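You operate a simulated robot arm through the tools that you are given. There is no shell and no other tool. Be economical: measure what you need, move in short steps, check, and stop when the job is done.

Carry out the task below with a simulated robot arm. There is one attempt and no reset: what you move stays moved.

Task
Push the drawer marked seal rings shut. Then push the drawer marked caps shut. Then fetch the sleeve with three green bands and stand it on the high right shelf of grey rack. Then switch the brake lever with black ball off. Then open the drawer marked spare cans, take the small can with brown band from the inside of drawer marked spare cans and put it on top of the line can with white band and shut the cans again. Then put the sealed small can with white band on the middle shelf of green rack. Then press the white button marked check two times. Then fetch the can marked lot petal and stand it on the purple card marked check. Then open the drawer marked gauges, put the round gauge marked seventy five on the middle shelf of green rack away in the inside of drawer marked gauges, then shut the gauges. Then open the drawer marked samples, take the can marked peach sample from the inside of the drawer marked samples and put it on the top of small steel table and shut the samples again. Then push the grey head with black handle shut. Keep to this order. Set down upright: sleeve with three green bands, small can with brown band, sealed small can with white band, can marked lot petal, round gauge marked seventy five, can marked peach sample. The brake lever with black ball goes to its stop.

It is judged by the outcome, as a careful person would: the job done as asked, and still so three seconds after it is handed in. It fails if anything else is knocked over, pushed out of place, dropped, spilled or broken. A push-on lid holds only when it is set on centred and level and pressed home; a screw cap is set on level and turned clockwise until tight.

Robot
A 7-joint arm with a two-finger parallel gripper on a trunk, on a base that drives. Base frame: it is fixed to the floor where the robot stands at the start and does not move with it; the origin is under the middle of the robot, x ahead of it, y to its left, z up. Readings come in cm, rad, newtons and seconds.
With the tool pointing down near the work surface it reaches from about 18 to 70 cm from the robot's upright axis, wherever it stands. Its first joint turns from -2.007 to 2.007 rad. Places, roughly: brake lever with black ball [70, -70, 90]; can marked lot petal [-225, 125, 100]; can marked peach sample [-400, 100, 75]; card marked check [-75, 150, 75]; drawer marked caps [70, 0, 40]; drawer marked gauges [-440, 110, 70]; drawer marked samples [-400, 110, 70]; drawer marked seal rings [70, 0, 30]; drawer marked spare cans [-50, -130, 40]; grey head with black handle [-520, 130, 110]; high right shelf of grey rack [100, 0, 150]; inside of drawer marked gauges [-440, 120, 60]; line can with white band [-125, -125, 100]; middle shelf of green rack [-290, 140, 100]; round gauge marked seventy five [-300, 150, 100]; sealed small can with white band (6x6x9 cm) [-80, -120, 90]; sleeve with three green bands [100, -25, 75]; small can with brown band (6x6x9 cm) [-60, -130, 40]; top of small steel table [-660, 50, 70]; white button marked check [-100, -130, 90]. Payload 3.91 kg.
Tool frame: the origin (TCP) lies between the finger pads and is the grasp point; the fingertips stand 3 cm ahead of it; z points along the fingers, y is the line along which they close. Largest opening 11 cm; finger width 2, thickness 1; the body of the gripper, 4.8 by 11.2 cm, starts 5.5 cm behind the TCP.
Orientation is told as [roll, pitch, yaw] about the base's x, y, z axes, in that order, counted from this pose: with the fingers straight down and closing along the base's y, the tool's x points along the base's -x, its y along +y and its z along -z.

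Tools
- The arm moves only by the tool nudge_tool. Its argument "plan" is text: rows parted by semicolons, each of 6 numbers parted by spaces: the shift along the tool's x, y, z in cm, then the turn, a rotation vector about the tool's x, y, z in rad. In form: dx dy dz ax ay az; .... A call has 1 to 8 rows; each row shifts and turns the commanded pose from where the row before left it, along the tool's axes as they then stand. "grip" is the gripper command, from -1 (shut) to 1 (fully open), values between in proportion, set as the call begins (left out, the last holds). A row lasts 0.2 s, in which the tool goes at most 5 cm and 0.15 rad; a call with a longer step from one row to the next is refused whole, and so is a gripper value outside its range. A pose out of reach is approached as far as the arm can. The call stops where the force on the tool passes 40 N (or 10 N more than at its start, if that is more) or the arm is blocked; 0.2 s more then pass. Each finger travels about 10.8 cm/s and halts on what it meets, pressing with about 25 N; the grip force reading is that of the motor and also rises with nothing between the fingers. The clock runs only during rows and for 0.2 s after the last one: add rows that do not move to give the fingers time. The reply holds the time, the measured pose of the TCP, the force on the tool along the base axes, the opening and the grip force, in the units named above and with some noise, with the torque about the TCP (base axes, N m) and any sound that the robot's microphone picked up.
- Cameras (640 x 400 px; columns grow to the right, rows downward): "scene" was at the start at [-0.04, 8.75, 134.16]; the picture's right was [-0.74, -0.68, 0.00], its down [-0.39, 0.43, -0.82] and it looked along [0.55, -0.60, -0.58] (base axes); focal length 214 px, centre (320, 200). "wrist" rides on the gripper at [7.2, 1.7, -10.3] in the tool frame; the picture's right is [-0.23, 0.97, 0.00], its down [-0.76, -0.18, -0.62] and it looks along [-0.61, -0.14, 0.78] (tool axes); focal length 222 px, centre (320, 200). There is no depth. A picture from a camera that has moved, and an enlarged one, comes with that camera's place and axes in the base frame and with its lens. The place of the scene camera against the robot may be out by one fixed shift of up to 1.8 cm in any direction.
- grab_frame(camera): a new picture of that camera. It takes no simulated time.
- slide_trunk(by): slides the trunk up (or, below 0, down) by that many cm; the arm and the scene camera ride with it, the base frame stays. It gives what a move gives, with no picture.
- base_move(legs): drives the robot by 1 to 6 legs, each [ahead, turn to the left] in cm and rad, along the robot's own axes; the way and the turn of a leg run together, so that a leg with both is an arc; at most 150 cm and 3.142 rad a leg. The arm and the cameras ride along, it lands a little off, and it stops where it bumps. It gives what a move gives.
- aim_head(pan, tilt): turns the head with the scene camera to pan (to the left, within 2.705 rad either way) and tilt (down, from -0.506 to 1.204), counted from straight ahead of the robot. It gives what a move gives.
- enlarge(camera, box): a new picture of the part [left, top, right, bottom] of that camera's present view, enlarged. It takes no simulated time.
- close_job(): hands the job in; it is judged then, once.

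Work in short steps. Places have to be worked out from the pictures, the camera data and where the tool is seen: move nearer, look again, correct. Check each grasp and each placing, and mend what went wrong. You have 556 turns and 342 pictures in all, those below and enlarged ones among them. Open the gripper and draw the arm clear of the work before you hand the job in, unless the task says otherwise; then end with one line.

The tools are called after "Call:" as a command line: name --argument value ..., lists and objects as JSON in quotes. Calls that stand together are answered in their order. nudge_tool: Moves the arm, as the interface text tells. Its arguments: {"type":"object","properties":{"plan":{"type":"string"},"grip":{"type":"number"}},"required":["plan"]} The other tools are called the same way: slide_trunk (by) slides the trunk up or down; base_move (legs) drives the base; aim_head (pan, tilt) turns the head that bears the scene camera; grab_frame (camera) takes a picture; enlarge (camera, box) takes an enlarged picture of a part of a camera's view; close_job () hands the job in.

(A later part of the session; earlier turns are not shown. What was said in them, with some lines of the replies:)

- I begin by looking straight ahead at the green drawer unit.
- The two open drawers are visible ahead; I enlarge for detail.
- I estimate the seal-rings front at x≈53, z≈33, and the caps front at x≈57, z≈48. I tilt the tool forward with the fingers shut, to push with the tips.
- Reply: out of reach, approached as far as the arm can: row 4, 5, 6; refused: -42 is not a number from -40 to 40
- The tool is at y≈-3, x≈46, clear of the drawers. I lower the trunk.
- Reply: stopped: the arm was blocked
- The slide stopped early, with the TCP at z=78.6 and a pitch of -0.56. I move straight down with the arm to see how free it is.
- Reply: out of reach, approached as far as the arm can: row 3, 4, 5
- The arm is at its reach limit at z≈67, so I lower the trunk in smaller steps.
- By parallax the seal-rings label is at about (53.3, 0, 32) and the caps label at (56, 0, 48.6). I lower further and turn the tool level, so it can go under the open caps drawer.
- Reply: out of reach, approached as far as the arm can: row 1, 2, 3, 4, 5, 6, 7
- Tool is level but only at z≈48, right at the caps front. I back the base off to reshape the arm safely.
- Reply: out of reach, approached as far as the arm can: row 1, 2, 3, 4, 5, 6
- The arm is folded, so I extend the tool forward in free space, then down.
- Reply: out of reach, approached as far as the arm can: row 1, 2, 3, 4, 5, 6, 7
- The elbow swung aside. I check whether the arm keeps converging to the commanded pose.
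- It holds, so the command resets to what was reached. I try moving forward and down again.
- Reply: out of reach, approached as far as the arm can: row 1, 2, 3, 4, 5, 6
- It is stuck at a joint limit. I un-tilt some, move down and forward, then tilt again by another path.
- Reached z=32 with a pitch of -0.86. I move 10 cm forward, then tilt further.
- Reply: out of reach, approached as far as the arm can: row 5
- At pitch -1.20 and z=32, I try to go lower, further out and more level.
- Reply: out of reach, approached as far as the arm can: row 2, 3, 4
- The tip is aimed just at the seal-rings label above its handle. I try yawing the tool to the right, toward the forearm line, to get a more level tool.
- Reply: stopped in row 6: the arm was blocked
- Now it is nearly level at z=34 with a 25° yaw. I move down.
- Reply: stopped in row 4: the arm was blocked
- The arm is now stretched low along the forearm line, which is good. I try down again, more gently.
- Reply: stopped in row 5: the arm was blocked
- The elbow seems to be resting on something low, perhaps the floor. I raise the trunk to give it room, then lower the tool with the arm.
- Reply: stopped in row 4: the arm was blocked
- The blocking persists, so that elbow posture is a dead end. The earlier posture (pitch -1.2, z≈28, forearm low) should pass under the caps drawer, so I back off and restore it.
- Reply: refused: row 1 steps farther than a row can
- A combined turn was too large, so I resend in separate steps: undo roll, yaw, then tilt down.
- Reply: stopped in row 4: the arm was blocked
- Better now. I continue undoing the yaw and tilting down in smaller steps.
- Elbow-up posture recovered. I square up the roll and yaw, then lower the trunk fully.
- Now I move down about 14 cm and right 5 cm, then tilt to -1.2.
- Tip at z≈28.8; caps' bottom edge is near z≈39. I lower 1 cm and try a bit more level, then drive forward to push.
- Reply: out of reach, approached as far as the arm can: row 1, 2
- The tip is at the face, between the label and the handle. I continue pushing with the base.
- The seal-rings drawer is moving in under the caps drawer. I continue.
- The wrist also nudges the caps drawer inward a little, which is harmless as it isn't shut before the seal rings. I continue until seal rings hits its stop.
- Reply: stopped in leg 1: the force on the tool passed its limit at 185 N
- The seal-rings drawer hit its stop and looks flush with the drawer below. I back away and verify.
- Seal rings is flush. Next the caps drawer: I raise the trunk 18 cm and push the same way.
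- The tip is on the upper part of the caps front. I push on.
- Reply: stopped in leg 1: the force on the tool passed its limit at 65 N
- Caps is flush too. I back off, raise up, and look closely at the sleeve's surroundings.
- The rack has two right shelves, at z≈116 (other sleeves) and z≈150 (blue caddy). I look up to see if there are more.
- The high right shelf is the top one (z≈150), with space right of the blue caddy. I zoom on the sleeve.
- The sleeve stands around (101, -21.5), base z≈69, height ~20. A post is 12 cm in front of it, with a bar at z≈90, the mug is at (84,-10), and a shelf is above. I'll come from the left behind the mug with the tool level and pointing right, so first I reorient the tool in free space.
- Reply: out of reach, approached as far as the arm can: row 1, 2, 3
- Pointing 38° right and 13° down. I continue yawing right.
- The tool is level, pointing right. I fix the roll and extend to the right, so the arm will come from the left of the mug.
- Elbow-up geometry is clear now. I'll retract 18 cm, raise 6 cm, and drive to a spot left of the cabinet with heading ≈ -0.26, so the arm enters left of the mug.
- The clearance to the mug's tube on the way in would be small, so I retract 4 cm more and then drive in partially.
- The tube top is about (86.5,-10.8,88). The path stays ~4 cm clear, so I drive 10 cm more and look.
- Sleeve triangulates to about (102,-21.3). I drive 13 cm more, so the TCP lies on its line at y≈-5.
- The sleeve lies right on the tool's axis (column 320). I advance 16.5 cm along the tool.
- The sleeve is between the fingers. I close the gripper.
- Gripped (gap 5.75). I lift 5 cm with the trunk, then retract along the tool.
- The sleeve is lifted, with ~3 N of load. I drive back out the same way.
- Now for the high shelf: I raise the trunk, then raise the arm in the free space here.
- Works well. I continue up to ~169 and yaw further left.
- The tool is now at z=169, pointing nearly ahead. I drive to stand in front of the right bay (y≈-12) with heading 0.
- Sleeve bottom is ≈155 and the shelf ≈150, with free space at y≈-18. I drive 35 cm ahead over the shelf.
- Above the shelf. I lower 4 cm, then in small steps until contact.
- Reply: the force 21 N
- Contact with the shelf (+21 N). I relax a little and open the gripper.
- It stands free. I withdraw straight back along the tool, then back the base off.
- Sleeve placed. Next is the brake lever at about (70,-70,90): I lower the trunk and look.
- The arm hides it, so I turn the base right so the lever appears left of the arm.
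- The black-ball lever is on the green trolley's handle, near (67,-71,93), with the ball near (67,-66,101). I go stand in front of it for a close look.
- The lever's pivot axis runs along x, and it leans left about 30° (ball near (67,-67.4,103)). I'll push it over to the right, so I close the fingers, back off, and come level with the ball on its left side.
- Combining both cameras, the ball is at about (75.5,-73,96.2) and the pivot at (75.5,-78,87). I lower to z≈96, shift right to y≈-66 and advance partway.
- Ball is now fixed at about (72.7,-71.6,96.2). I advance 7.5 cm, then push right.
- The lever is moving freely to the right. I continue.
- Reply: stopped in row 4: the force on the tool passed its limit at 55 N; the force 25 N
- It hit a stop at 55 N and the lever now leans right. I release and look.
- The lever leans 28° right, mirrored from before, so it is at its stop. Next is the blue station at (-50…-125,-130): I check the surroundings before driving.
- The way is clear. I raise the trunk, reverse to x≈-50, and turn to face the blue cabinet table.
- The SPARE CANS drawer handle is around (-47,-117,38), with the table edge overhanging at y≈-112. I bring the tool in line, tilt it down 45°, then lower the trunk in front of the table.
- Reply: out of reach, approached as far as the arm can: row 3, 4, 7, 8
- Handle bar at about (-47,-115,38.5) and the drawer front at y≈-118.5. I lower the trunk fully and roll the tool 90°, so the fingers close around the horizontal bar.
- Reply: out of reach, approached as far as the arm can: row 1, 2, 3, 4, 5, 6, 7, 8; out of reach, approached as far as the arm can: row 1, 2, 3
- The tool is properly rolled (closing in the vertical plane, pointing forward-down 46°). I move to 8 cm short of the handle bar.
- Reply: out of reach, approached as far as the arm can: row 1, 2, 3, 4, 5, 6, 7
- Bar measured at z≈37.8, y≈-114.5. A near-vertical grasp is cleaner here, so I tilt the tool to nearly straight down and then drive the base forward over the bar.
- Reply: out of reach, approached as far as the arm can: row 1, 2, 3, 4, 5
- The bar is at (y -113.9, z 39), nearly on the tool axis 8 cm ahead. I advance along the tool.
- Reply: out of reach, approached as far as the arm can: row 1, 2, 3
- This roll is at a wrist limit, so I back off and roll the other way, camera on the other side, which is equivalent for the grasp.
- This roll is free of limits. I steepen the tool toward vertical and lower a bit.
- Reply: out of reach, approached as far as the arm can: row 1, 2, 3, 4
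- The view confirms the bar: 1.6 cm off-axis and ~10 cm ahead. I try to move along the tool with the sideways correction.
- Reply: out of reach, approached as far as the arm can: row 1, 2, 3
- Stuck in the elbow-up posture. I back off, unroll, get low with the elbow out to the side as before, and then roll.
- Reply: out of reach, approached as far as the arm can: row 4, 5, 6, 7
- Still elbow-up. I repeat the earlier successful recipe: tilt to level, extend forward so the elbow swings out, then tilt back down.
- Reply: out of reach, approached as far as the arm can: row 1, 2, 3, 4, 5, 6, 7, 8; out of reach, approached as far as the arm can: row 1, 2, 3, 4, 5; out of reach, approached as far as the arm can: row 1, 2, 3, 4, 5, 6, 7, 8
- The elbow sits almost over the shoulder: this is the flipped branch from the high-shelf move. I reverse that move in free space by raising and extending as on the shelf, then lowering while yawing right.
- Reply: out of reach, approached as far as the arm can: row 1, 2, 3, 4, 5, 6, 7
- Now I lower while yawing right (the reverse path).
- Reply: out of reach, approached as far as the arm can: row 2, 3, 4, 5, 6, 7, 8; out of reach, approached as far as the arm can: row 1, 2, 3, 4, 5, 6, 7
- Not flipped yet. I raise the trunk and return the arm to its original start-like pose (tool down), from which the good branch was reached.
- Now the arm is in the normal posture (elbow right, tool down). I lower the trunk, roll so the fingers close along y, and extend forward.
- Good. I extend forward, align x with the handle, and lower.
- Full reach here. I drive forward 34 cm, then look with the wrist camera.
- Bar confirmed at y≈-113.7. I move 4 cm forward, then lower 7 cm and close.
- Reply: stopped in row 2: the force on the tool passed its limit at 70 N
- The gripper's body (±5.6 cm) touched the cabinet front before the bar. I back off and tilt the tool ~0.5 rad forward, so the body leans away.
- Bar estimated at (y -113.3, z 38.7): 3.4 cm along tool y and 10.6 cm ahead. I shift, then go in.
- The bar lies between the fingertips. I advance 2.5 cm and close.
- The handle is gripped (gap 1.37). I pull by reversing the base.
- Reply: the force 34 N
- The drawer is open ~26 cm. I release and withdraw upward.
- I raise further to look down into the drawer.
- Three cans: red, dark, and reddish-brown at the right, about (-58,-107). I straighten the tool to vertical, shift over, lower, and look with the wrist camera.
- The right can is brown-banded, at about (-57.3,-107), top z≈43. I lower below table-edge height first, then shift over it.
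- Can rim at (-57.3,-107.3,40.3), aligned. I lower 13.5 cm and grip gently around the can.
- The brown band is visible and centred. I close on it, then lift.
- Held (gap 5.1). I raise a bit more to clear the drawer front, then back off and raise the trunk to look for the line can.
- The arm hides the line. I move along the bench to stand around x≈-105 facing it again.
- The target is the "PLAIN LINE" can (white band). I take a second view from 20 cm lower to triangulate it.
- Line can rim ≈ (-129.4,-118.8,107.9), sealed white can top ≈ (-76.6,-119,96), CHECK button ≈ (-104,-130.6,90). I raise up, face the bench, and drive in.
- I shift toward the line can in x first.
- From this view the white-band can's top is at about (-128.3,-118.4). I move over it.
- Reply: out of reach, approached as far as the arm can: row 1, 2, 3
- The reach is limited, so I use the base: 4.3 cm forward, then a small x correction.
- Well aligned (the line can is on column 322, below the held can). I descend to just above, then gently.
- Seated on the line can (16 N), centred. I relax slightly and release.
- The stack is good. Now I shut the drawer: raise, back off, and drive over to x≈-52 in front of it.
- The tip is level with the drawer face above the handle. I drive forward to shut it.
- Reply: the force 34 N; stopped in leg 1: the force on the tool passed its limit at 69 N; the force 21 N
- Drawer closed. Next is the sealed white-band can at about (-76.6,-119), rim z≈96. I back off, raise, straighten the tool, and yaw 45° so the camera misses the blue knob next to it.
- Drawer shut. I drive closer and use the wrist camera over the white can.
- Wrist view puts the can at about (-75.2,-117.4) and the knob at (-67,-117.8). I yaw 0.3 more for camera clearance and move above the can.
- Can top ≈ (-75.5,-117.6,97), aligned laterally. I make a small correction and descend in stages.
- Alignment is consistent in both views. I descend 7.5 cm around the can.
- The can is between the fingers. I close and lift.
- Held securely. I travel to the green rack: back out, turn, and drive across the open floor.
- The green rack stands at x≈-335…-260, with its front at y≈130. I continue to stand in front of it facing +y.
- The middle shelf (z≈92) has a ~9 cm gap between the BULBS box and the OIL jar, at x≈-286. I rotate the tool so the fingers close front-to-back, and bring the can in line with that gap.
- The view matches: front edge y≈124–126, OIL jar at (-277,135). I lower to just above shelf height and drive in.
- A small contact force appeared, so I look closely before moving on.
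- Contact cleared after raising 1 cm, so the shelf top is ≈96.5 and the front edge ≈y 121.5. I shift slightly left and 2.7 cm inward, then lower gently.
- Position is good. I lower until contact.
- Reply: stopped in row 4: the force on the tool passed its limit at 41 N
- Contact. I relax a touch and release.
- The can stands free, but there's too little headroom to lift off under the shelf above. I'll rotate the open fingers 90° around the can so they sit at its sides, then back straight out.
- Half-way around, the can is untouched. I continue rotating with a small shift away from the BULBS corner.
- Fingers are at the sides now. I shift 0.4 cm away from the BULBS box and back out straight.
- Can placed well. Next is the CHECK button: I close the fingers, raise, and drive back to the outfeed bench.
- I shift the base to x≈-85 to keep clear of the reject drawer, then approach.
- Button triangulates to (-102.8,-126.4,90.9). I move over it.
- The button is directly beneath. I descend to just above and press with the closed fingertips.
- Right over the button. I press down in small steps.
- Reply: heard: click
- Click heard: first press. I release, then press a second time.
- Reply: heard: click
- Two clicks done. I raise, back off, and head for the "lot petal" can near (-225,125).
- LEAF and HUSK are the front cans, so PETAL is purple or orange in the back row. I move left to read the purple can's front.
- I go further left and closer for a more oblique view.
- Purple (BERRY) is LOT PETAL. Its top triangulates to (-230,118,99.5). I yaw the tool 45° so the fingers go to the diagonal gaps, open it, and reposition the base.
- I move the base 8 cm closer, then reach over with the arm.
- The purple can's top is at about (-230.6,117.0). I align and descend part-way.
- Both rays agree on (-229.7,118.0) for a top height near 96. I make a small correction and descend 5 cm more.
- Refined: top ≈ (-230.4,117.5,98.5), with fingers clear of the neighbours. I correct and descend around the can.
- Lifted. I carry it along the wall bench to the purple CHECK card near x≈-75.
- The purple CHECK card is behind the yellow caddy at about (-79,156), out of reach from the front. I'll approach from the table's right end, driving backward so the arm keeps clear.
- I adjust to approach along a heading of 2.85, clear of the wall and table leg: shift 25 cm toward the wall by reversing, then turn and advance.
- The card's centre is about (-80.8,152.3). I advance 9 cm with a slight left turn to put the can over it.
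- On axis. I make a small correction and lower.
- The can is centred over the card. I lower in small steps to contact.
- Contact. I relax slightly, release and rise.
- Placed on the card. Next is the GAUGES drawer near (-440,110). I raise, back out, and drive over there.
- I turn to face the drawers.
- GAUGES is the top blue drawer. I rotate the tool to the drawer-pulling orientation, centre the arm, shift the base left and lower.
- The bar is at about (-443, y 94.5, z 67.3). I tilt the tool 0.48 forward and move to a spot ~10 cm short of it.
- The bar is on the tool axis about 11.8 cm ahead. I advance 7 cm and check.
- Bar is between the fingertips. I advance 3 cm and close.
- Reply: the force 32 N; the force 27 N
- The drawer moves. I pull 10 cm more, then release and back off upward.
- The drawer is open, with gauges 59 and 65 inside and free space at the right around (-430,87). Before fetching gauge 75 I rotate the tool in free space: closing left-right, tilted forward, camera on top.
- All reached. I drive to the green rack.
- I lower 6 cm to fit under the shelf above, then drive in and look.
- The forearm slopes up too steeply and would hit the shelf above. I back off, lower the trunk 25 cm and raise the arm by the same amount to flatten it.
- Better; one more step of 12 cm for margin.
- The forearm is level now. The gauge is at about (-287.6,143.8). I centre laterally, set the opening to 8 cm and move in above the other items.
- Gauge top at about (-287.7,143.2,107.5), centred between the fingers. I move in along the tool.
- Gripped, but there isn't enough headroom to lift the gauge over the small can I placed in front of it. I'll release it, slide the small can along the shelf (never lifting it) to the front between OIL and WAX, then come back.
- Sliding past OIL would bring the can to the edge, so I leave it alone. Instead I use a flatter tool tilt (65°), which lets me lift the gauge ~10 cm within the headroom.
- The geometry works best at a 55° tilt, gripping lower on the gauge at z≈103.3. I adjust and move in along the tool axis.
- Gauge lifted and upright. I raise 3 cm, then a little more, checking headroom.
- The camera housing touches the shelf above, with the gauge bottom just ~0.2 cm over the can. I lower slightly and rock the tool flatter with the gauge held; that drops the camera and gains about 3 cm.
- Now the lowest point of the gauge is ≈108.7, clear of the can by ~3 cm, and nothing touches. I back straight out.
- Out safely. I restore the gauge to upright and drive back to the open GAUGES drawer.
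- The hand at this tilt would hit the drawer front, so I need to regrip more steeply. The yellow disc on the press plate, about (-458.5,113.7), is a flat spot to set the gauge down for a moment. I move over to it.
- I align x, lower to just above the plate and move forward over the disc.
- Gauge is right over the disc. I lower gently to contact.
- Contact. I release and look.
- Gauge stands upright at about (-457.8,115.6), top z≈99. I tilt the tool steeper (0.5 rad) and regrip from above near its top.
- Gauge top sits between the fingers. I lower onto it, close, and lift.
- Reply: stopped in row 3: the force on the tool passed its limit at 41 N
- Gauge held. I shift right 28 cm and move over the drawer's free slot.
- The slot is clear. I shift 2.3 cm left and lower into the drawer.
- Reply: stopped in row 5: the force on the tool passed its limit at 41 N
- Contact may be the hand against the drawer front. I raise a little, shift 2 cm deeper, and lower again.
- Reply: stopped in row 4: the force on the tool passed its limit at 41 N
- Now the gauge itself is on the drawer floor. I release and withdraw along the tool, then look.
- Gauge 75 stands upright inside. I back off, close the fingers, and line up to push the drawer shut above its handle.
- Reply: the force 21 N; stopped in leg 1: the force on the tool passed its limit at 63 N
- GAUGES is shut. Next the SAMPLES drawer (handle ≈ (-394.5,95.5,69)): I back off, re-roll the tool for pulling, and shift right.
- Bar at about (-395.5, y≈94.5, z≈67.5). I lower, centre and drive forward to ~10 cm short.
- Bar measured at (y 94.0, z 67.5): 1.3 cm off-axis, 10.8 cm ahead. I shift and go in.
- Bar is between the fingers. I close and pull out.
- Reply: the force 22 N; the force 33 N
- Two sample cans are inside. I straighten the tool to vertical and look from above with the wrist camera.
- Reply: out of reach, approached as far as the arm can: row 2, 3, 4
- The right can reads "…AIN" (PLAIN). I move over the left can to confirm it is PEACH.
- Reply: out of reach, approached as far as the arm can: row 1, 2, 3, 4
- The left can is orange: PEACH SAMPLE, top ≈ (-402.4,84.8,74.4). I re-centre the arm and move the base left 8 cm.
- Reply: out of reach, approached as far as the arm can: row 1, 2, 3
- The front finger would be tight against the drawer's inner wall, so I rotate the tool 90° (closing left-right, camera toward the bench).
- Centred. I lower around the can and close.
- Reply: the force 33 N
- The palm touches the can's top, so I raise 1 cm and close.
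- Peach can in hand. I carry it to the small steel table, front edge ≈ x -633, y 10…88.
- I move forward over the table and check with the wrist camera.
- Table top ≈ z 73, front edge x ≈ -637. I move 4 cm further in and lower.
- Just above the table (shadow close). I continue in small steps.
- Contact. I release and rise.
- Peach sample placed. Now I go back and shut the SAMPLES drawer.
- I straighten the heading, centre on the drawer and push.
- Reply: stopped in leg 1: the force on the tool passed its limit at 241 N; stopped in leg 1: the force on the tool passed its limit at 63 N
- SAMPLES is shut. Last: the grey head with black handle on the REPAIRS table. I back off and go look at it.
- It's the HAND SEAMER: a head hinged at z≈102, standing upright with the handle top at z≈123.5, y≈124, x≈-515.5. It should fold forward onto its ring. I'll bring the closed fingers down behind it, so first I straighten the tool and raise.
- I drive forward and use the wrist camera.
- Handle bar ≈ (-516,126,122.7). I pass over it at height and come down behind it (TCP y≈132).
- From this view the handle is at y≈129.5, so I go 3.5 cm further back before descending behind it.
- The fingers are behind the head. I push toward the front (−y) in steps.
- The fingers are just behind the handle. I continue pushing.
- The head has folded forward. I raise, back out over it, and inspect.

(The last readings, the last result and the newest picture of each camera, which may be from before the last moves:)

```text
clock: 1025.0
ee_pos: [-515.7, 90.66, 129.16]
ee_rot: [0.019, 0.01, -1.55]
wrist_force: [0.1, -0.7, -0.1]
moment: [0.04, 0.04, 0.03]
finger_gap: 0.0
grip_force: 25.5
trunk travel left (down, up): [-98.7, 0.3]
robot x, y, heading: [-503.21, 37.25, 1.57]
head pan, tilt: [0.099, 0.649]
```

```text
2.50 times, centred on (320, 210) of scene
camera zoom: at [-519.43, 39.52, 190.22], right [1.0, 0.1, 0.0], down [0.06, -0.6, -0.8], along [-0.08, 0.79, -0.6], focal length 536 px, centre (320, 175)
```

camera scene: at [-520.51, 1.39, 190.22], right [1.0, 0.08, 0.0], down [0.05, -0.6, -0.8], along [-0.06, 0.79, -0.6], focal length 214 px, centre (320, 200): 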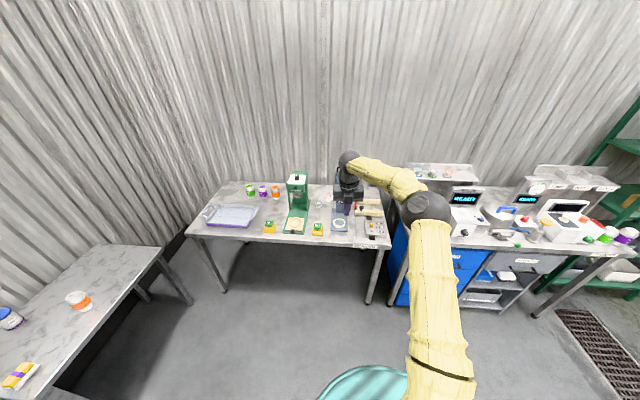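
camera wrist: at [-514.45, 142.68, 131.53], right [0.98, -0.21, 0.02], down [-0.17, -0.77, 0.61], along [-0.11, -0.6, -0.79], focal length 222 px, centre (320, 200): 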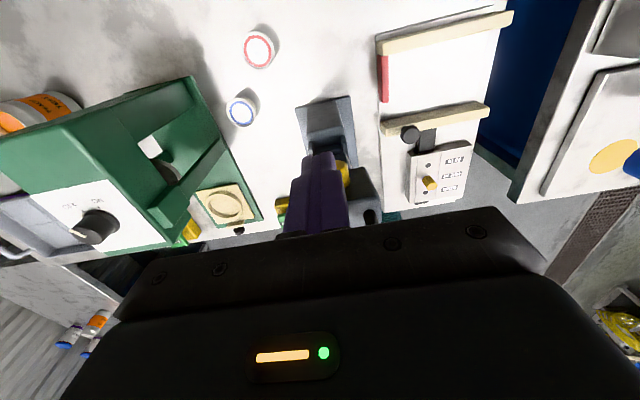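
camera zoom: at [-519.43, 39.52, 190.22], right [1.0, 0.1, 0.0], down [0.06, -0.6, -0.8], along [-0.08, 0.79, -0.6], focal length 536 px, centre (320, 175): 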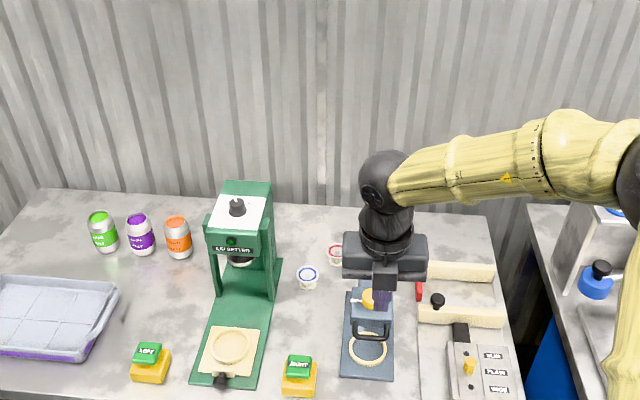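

Call:
base_move --legs '[[-25, 0.0]]'

Call:
slide_trunk --by -25

Call:
enlarge --camera "scene" --box '[270, 130, 390, 250]'

```text
clock: 1027.1
ee_pos: [-515.71, 65.56, 129.06]
ee_rot: [0.021, 0.01, -1.552]
wrist_force: [0.0, 0.3, 0.0]
moment: [0.03, 0.0, -0.02]
finger_gap: 0.0
grip_force: 25.4
trunk travel left (down, up): [-98.7, 0.3]
robot x, y, heading: [-503.72, 11.78, 1.565]
head pan, tilt: [0.099, 0.649]
```

```text
clock: 1029.7
ee_pos: [-515.63, 65.56, 104.23]
ee_rot: [0.022, 0.009, -1.554]
wrist_force: [0.0, 0.3, 0.4]
moment: [-0.02, -0.01, 0.04]
finger_gap: 0.0
grip_force: 24.7
trunk travel left (down, up): [-73.7, 25.3]
robot x, y, heading: [-503.2, 11.59, 1.566]
head pan, tilt: [0.099, 0.649]
```

```text
3.33 times, centred on (330, 190) of scene
camera zoom: at [-519.47, 14.58, 165.22], right [1.0, 0.1, 0.0], down [0.06, -0.6, -0.8], along [-0.08, 0.79, -0.6], focal length 715 px, centre (287, 233)
```

zoom: 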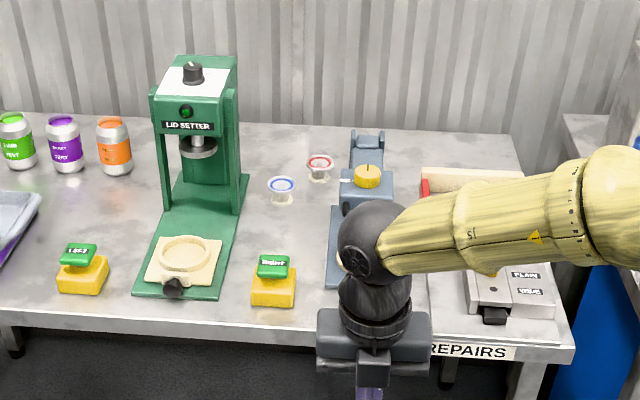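

Call:
base_move --legs '[[0, -0.45]]'

Call:
aim_head --pan 0.5 --tilt 0.5

Call:
grab_frame --camera "scene"

```text
clock: 1031.9
ee_pos: [-491.04, 65.54, 104.09]
ee_rot: [0.02, 0.009, -2.002]
wrist_force: [0.2, -0.1, -0.4]
moment: [0.0, 0.0, -0.03]
finger_gap: 0.0
grip_force: 25.4
trunk travel left (down, up): [-73.7, 25.3]
robot x, y, heading: [-502.84, 12.02, 1.118]
head pan, tilt: [0.099, 0.649]
```

```text
clock: 1032.7
ee_pos: [-491.11, 65.5, 104.08]
ee_rot: [0.021, 0.008, -2.001]
wrist_force: [0.5, 0.7, -0.4]
moment: [-0.03, 0.01, 0.03]
finger_gap: 0.0
grip_force: 24.7
trunk travel left (down, up): [-73.7, 25.3]
robot x, y, heading: [-503.68, 12.14, 1.12]
head pan, tilt: [0.499, 0.499]
```

```text
31 pictures are left
camera scene: at [-520.09, 22.32, 166.55], right [1.0, 0.04, 0.0], down [0.02, -0.48, -0.88], along [-0.04, 0.88, -0.48], focal length 214 px, centre (320, 200)
```

scene: 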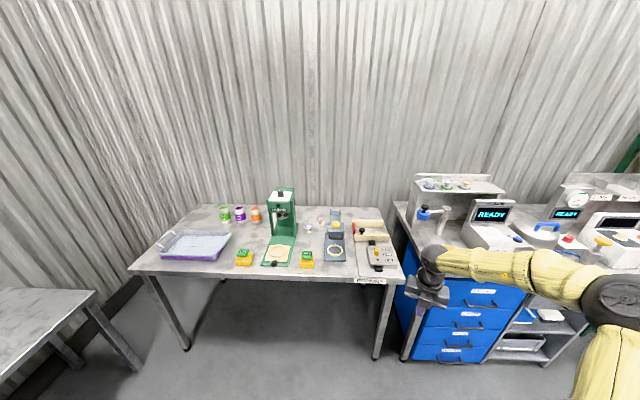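

Call:
enlarge --camera "scene" --box '[295, 190, 375, 275]'

```text
4.71 times, centred on (335, 232) of scene
camera zoom: at [-520.09, 22.32, 166.55], right [1.0, 0.04, 0.0], down [0.02, -0.48, -0.88], along [-0.04, 0.88, -0.48], focal length 1009 px, centre (249, 47)
```

zoom: 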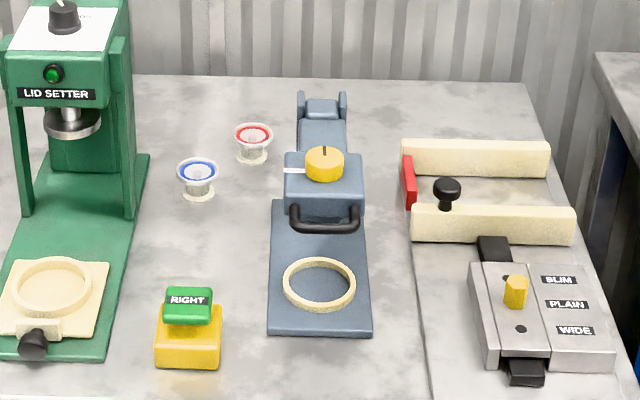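

The head lies horizontal over its ring. To be sure it's at its stop, I'll press gently on its top front.

Call:
slide_trunk --by 13

Call:
base_move --legs '[[0, 0.45], [42, 0]]'

Call:
grab_frame --camera "wrist"

```text
clock: 1034.3
ee_pos: [-490.99, 65.56, 117.14]
ee_rot: [0.022, 0.009, -2.002]
wrist_force: [0.2, 0.6, -0.6]
moment: [0.0, 0.0, 0.02]
finger_gap: 0.0
grip_force: 24.9
trunk travel left (down, up): [-86.7, 12.3]
robot x, y, heading: [-503.19, 12.38, 1.119]
head pan, tilt: [0.499, 0.499]
```

```text
clock: 1039.0
ee_pos: [-515.62, 107.71, 117.0]
ee_rot: [0.022, 0.01, -1.55]
wrist_force: [0.1, -0.1, -0.5]
moment: [-0.02, -0.02, -0.02]
finger_gap: 0.0
grip_force: 25.1
trunk travel left (down, up): [-86.7, 12.3]
robot x, y, heading: [-503.31, 53.99, 1.57]
head pan, tilt: [0.499, 0.499]
```

```text
29 pictures are left
camera wrist: at [-514.15, 114.94, 127.47], right [0.98, -0.21, 0.02], down [-0.17, -0.77, 0.61], along [-0.11, -0.6, -0.79], focal length 222 px, centre (320, 200)
```

wrist: 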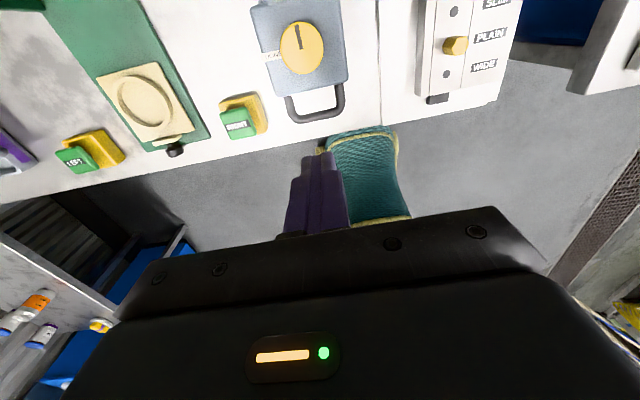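

The fingertips are right above the handle bar (y≈107.5). I lower and press gently.

Call:
nudge_tool --plan "0 0 3 0 0 0; 0 0 3 0 0 0; 0 0 2 0 0 0; 0 0 1 0 0 0; 0 0 1 0 0 0; 0 0 0 0 0 0"

Call:
nudge_tool --plan "0 0 0.8 0 0 0; 0 0 0.6 0 0 0; 0 0 0.5 0 0 0; 0 0 0.5 0 0 0; 0 0 0.5 0 0 0; 0 0 0.5 0 0 0; 0 0 0 0 0 0"

```text
clock: 1040.5
ee_pos: [-515.28, 107.83, 107.0]
ee_rot: [0.021, 0.008, -1.55]
wrist_force: [0.1, 0.1, -0.3]
moment: [0.0, -0.01, 0.0]
finger_gap: 0.0
grip_force: 25.1
trunk travel left (down, up): [-86.7, 12.3]
robot x, y, heading: [-503.2, 54.2, 1.571]
head pan, tilt: [0.499, 0.499]
```

```text
clock: 1042.0
ee_pos: [-515.39, 107.67, 103.63]
ee_rot: [0.021, 0.008, -1.55]
wrist_force: [-0.4, -0.3, 0.4]
moment: [0.0, -0.03, 0.0]
finger_gap: 0.0
grip_force: 24.4
trunk travel left (down, up): [-86.7, 12.3]
robot x, y, heading: [-503.34, 53.83, 1.568]
head pan, tilt: [0.499, 0.499]
```

Call:
grab_frame --camera "wrist"

```text
28 pictures are left
camera wrist: at [-513.81, 114.93, 114.12], right [0.98, -0.21, 0.02], down [-0.17, -0.77, 0.61], along [-0.11, -0.6, -0.79], focal length 222 px, centre (320, 200)
```

wrist: 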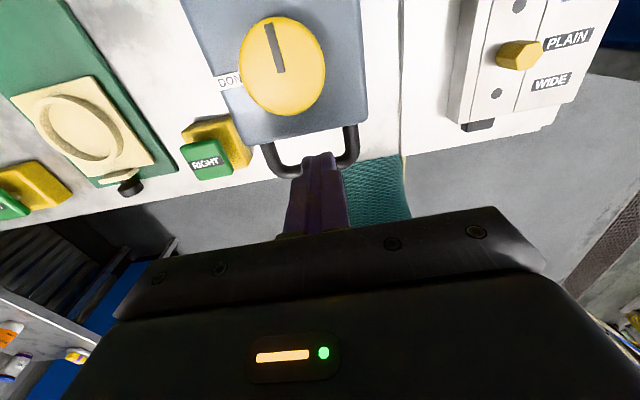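

The dial top is at z≈101, so the handle is lower (≈98) at y≈106. I shift 1.5 cm toward the front and press down further.

Call:
nudge_tool --plan "-1.5 0 -0.5 0 0 0; 0 0 0.8 0 0 0; 0 0 0.6 0 0 0; 0 0 0.6 0 0 0; 0 0 0.5 0 0 0; 0 0 0.5 0 0 0; 0 0 0 0 0 0"

```text
clock: 1043.7
ee_pos: [-515.16, 106.31, 101.55]
ee_rot: [0.018, 0.016, -1.55]
wrist_force: [-0.9, 0.5, 31.9]
moment: [-0.07, 0.15, -0.17]
finger_gap: 0.0
grip_force: 25.3
trunk travel left (down, up): [-86.7, 12.3]
robot x, y, heading: [-502.87, 54.43, 1.57]
head pan, tilt: [0.499, 0.499]
```

Firm stop at 32 N: the head is shut. I lift off, open the gripper, and back away clear of the work.

Call:
nudge_tool --plan "0 0 -3 0 0 0; 0 0 -4 0 0 0; 0 0 -4 0 0 0; 0 0 -4 0 0 0; 0 0 0 0 0 0"

Call:
base_move --legs '[[-50, 0]]'

Call:
nudge_tool --plan "0 0 0 0 0 0; 0 0 0 0 0 0; 0 0 0 0 0 0" --grip 1

Call:
aim_head --pan 0.3 --tilt 0.55

Call:
grab_frame --camera "scene"

```text
clock: 1044.8
ee_pos: [-515.49, 106.12, 116.08]
ee_rot: [0.021, 0.009, -1.549]
wrist_force: [-0.3, 0.7, -0.2]
moment: [-0.04, -0.03, -0.03]
finger_gap: 0.02
grip_force: 24.9
trunk travel left (down, up): [-86.7, 12.3]
robot x, y, heading: [-502.91, 54.23, 1.571]
head pan, tilt: [0.499, 0.499]
```

```text
clock: 1048.2
ee_pos: [-515.5, 57.41, 116.02]
ee_rot: [0.021, 0.011, -1.551]
wrist_force: [0.3, 0.1, 0.3]
moment: [0.01, 0.01, -0.01]
finger_gap: 0.0
grip_force: 25.1
trunk travel left (down, up): [-86.7, 12.3]
robot x, y, heading: [-503.11, 5.21, 1.566]
head pan, tilt: [0.499, 0.499]
```

```text
clock: 1049.0
ee_pos: [-515.36, 57.29, 116.04]
ee_rot: [0.02, 0.009, -1.552]
wrist_force: [0.1, 0.0, 0.5]
moment: [-0.03, 0.03, -0.04]
finger_gap: 11.0
grip_force: 0.1
trunk travel left (down, up): [-86.7, 12.3]
robot x, y, heading: [-503.29, 5.17, 1.567]
head pan, tilt: [0.499, 0.499]
```

```text
clock: 1049.7
ee_pos: [-515.43, 57.51, 116.04]
ee_rot: [0.021, 0.009, -1.552]
wrist_force: [0.1, -0.5, 0.4]
moment: [-0.03, -0.01, 0.0]
finger_gap: 11.01
grip_force: 0.1
trunk travel left (down, up): [-86.7, 12.3]
robot x, y, heading: [-503.17, 4.67, 1.568]
head pan, tilt: [0.3, 0.55]
```

```text
27 pictures are left
camera scene: at [-521.22, 7.76, 179.1], right [0.96, 0.29, 0.0], down [0.15, -0.5, -0.85], along [-0.25, 0.82, -0.52], focal length 214 px, centre (320, 200)
```

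scene: 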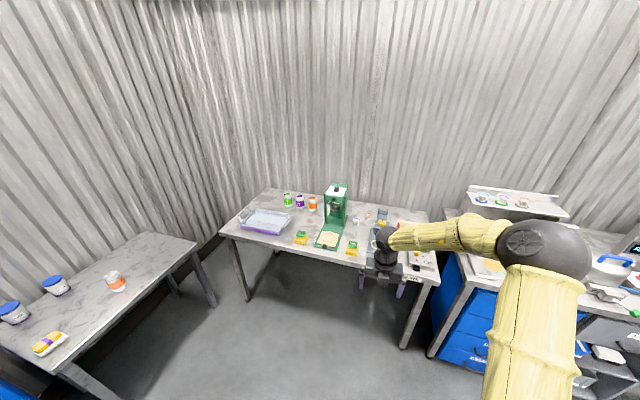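

Everything is in place: the peach can is standing, the head is shut, the arm is clear and the gripper is open. I hand the job in.

Call:
close_job

```text
The job is handed in.
```

All the steps were done in the order you gave and the job is handed in. While setting the sealed small can down, the open fingers nudged the BULBS box on the green rack's middle shelf by about half a centimetre.
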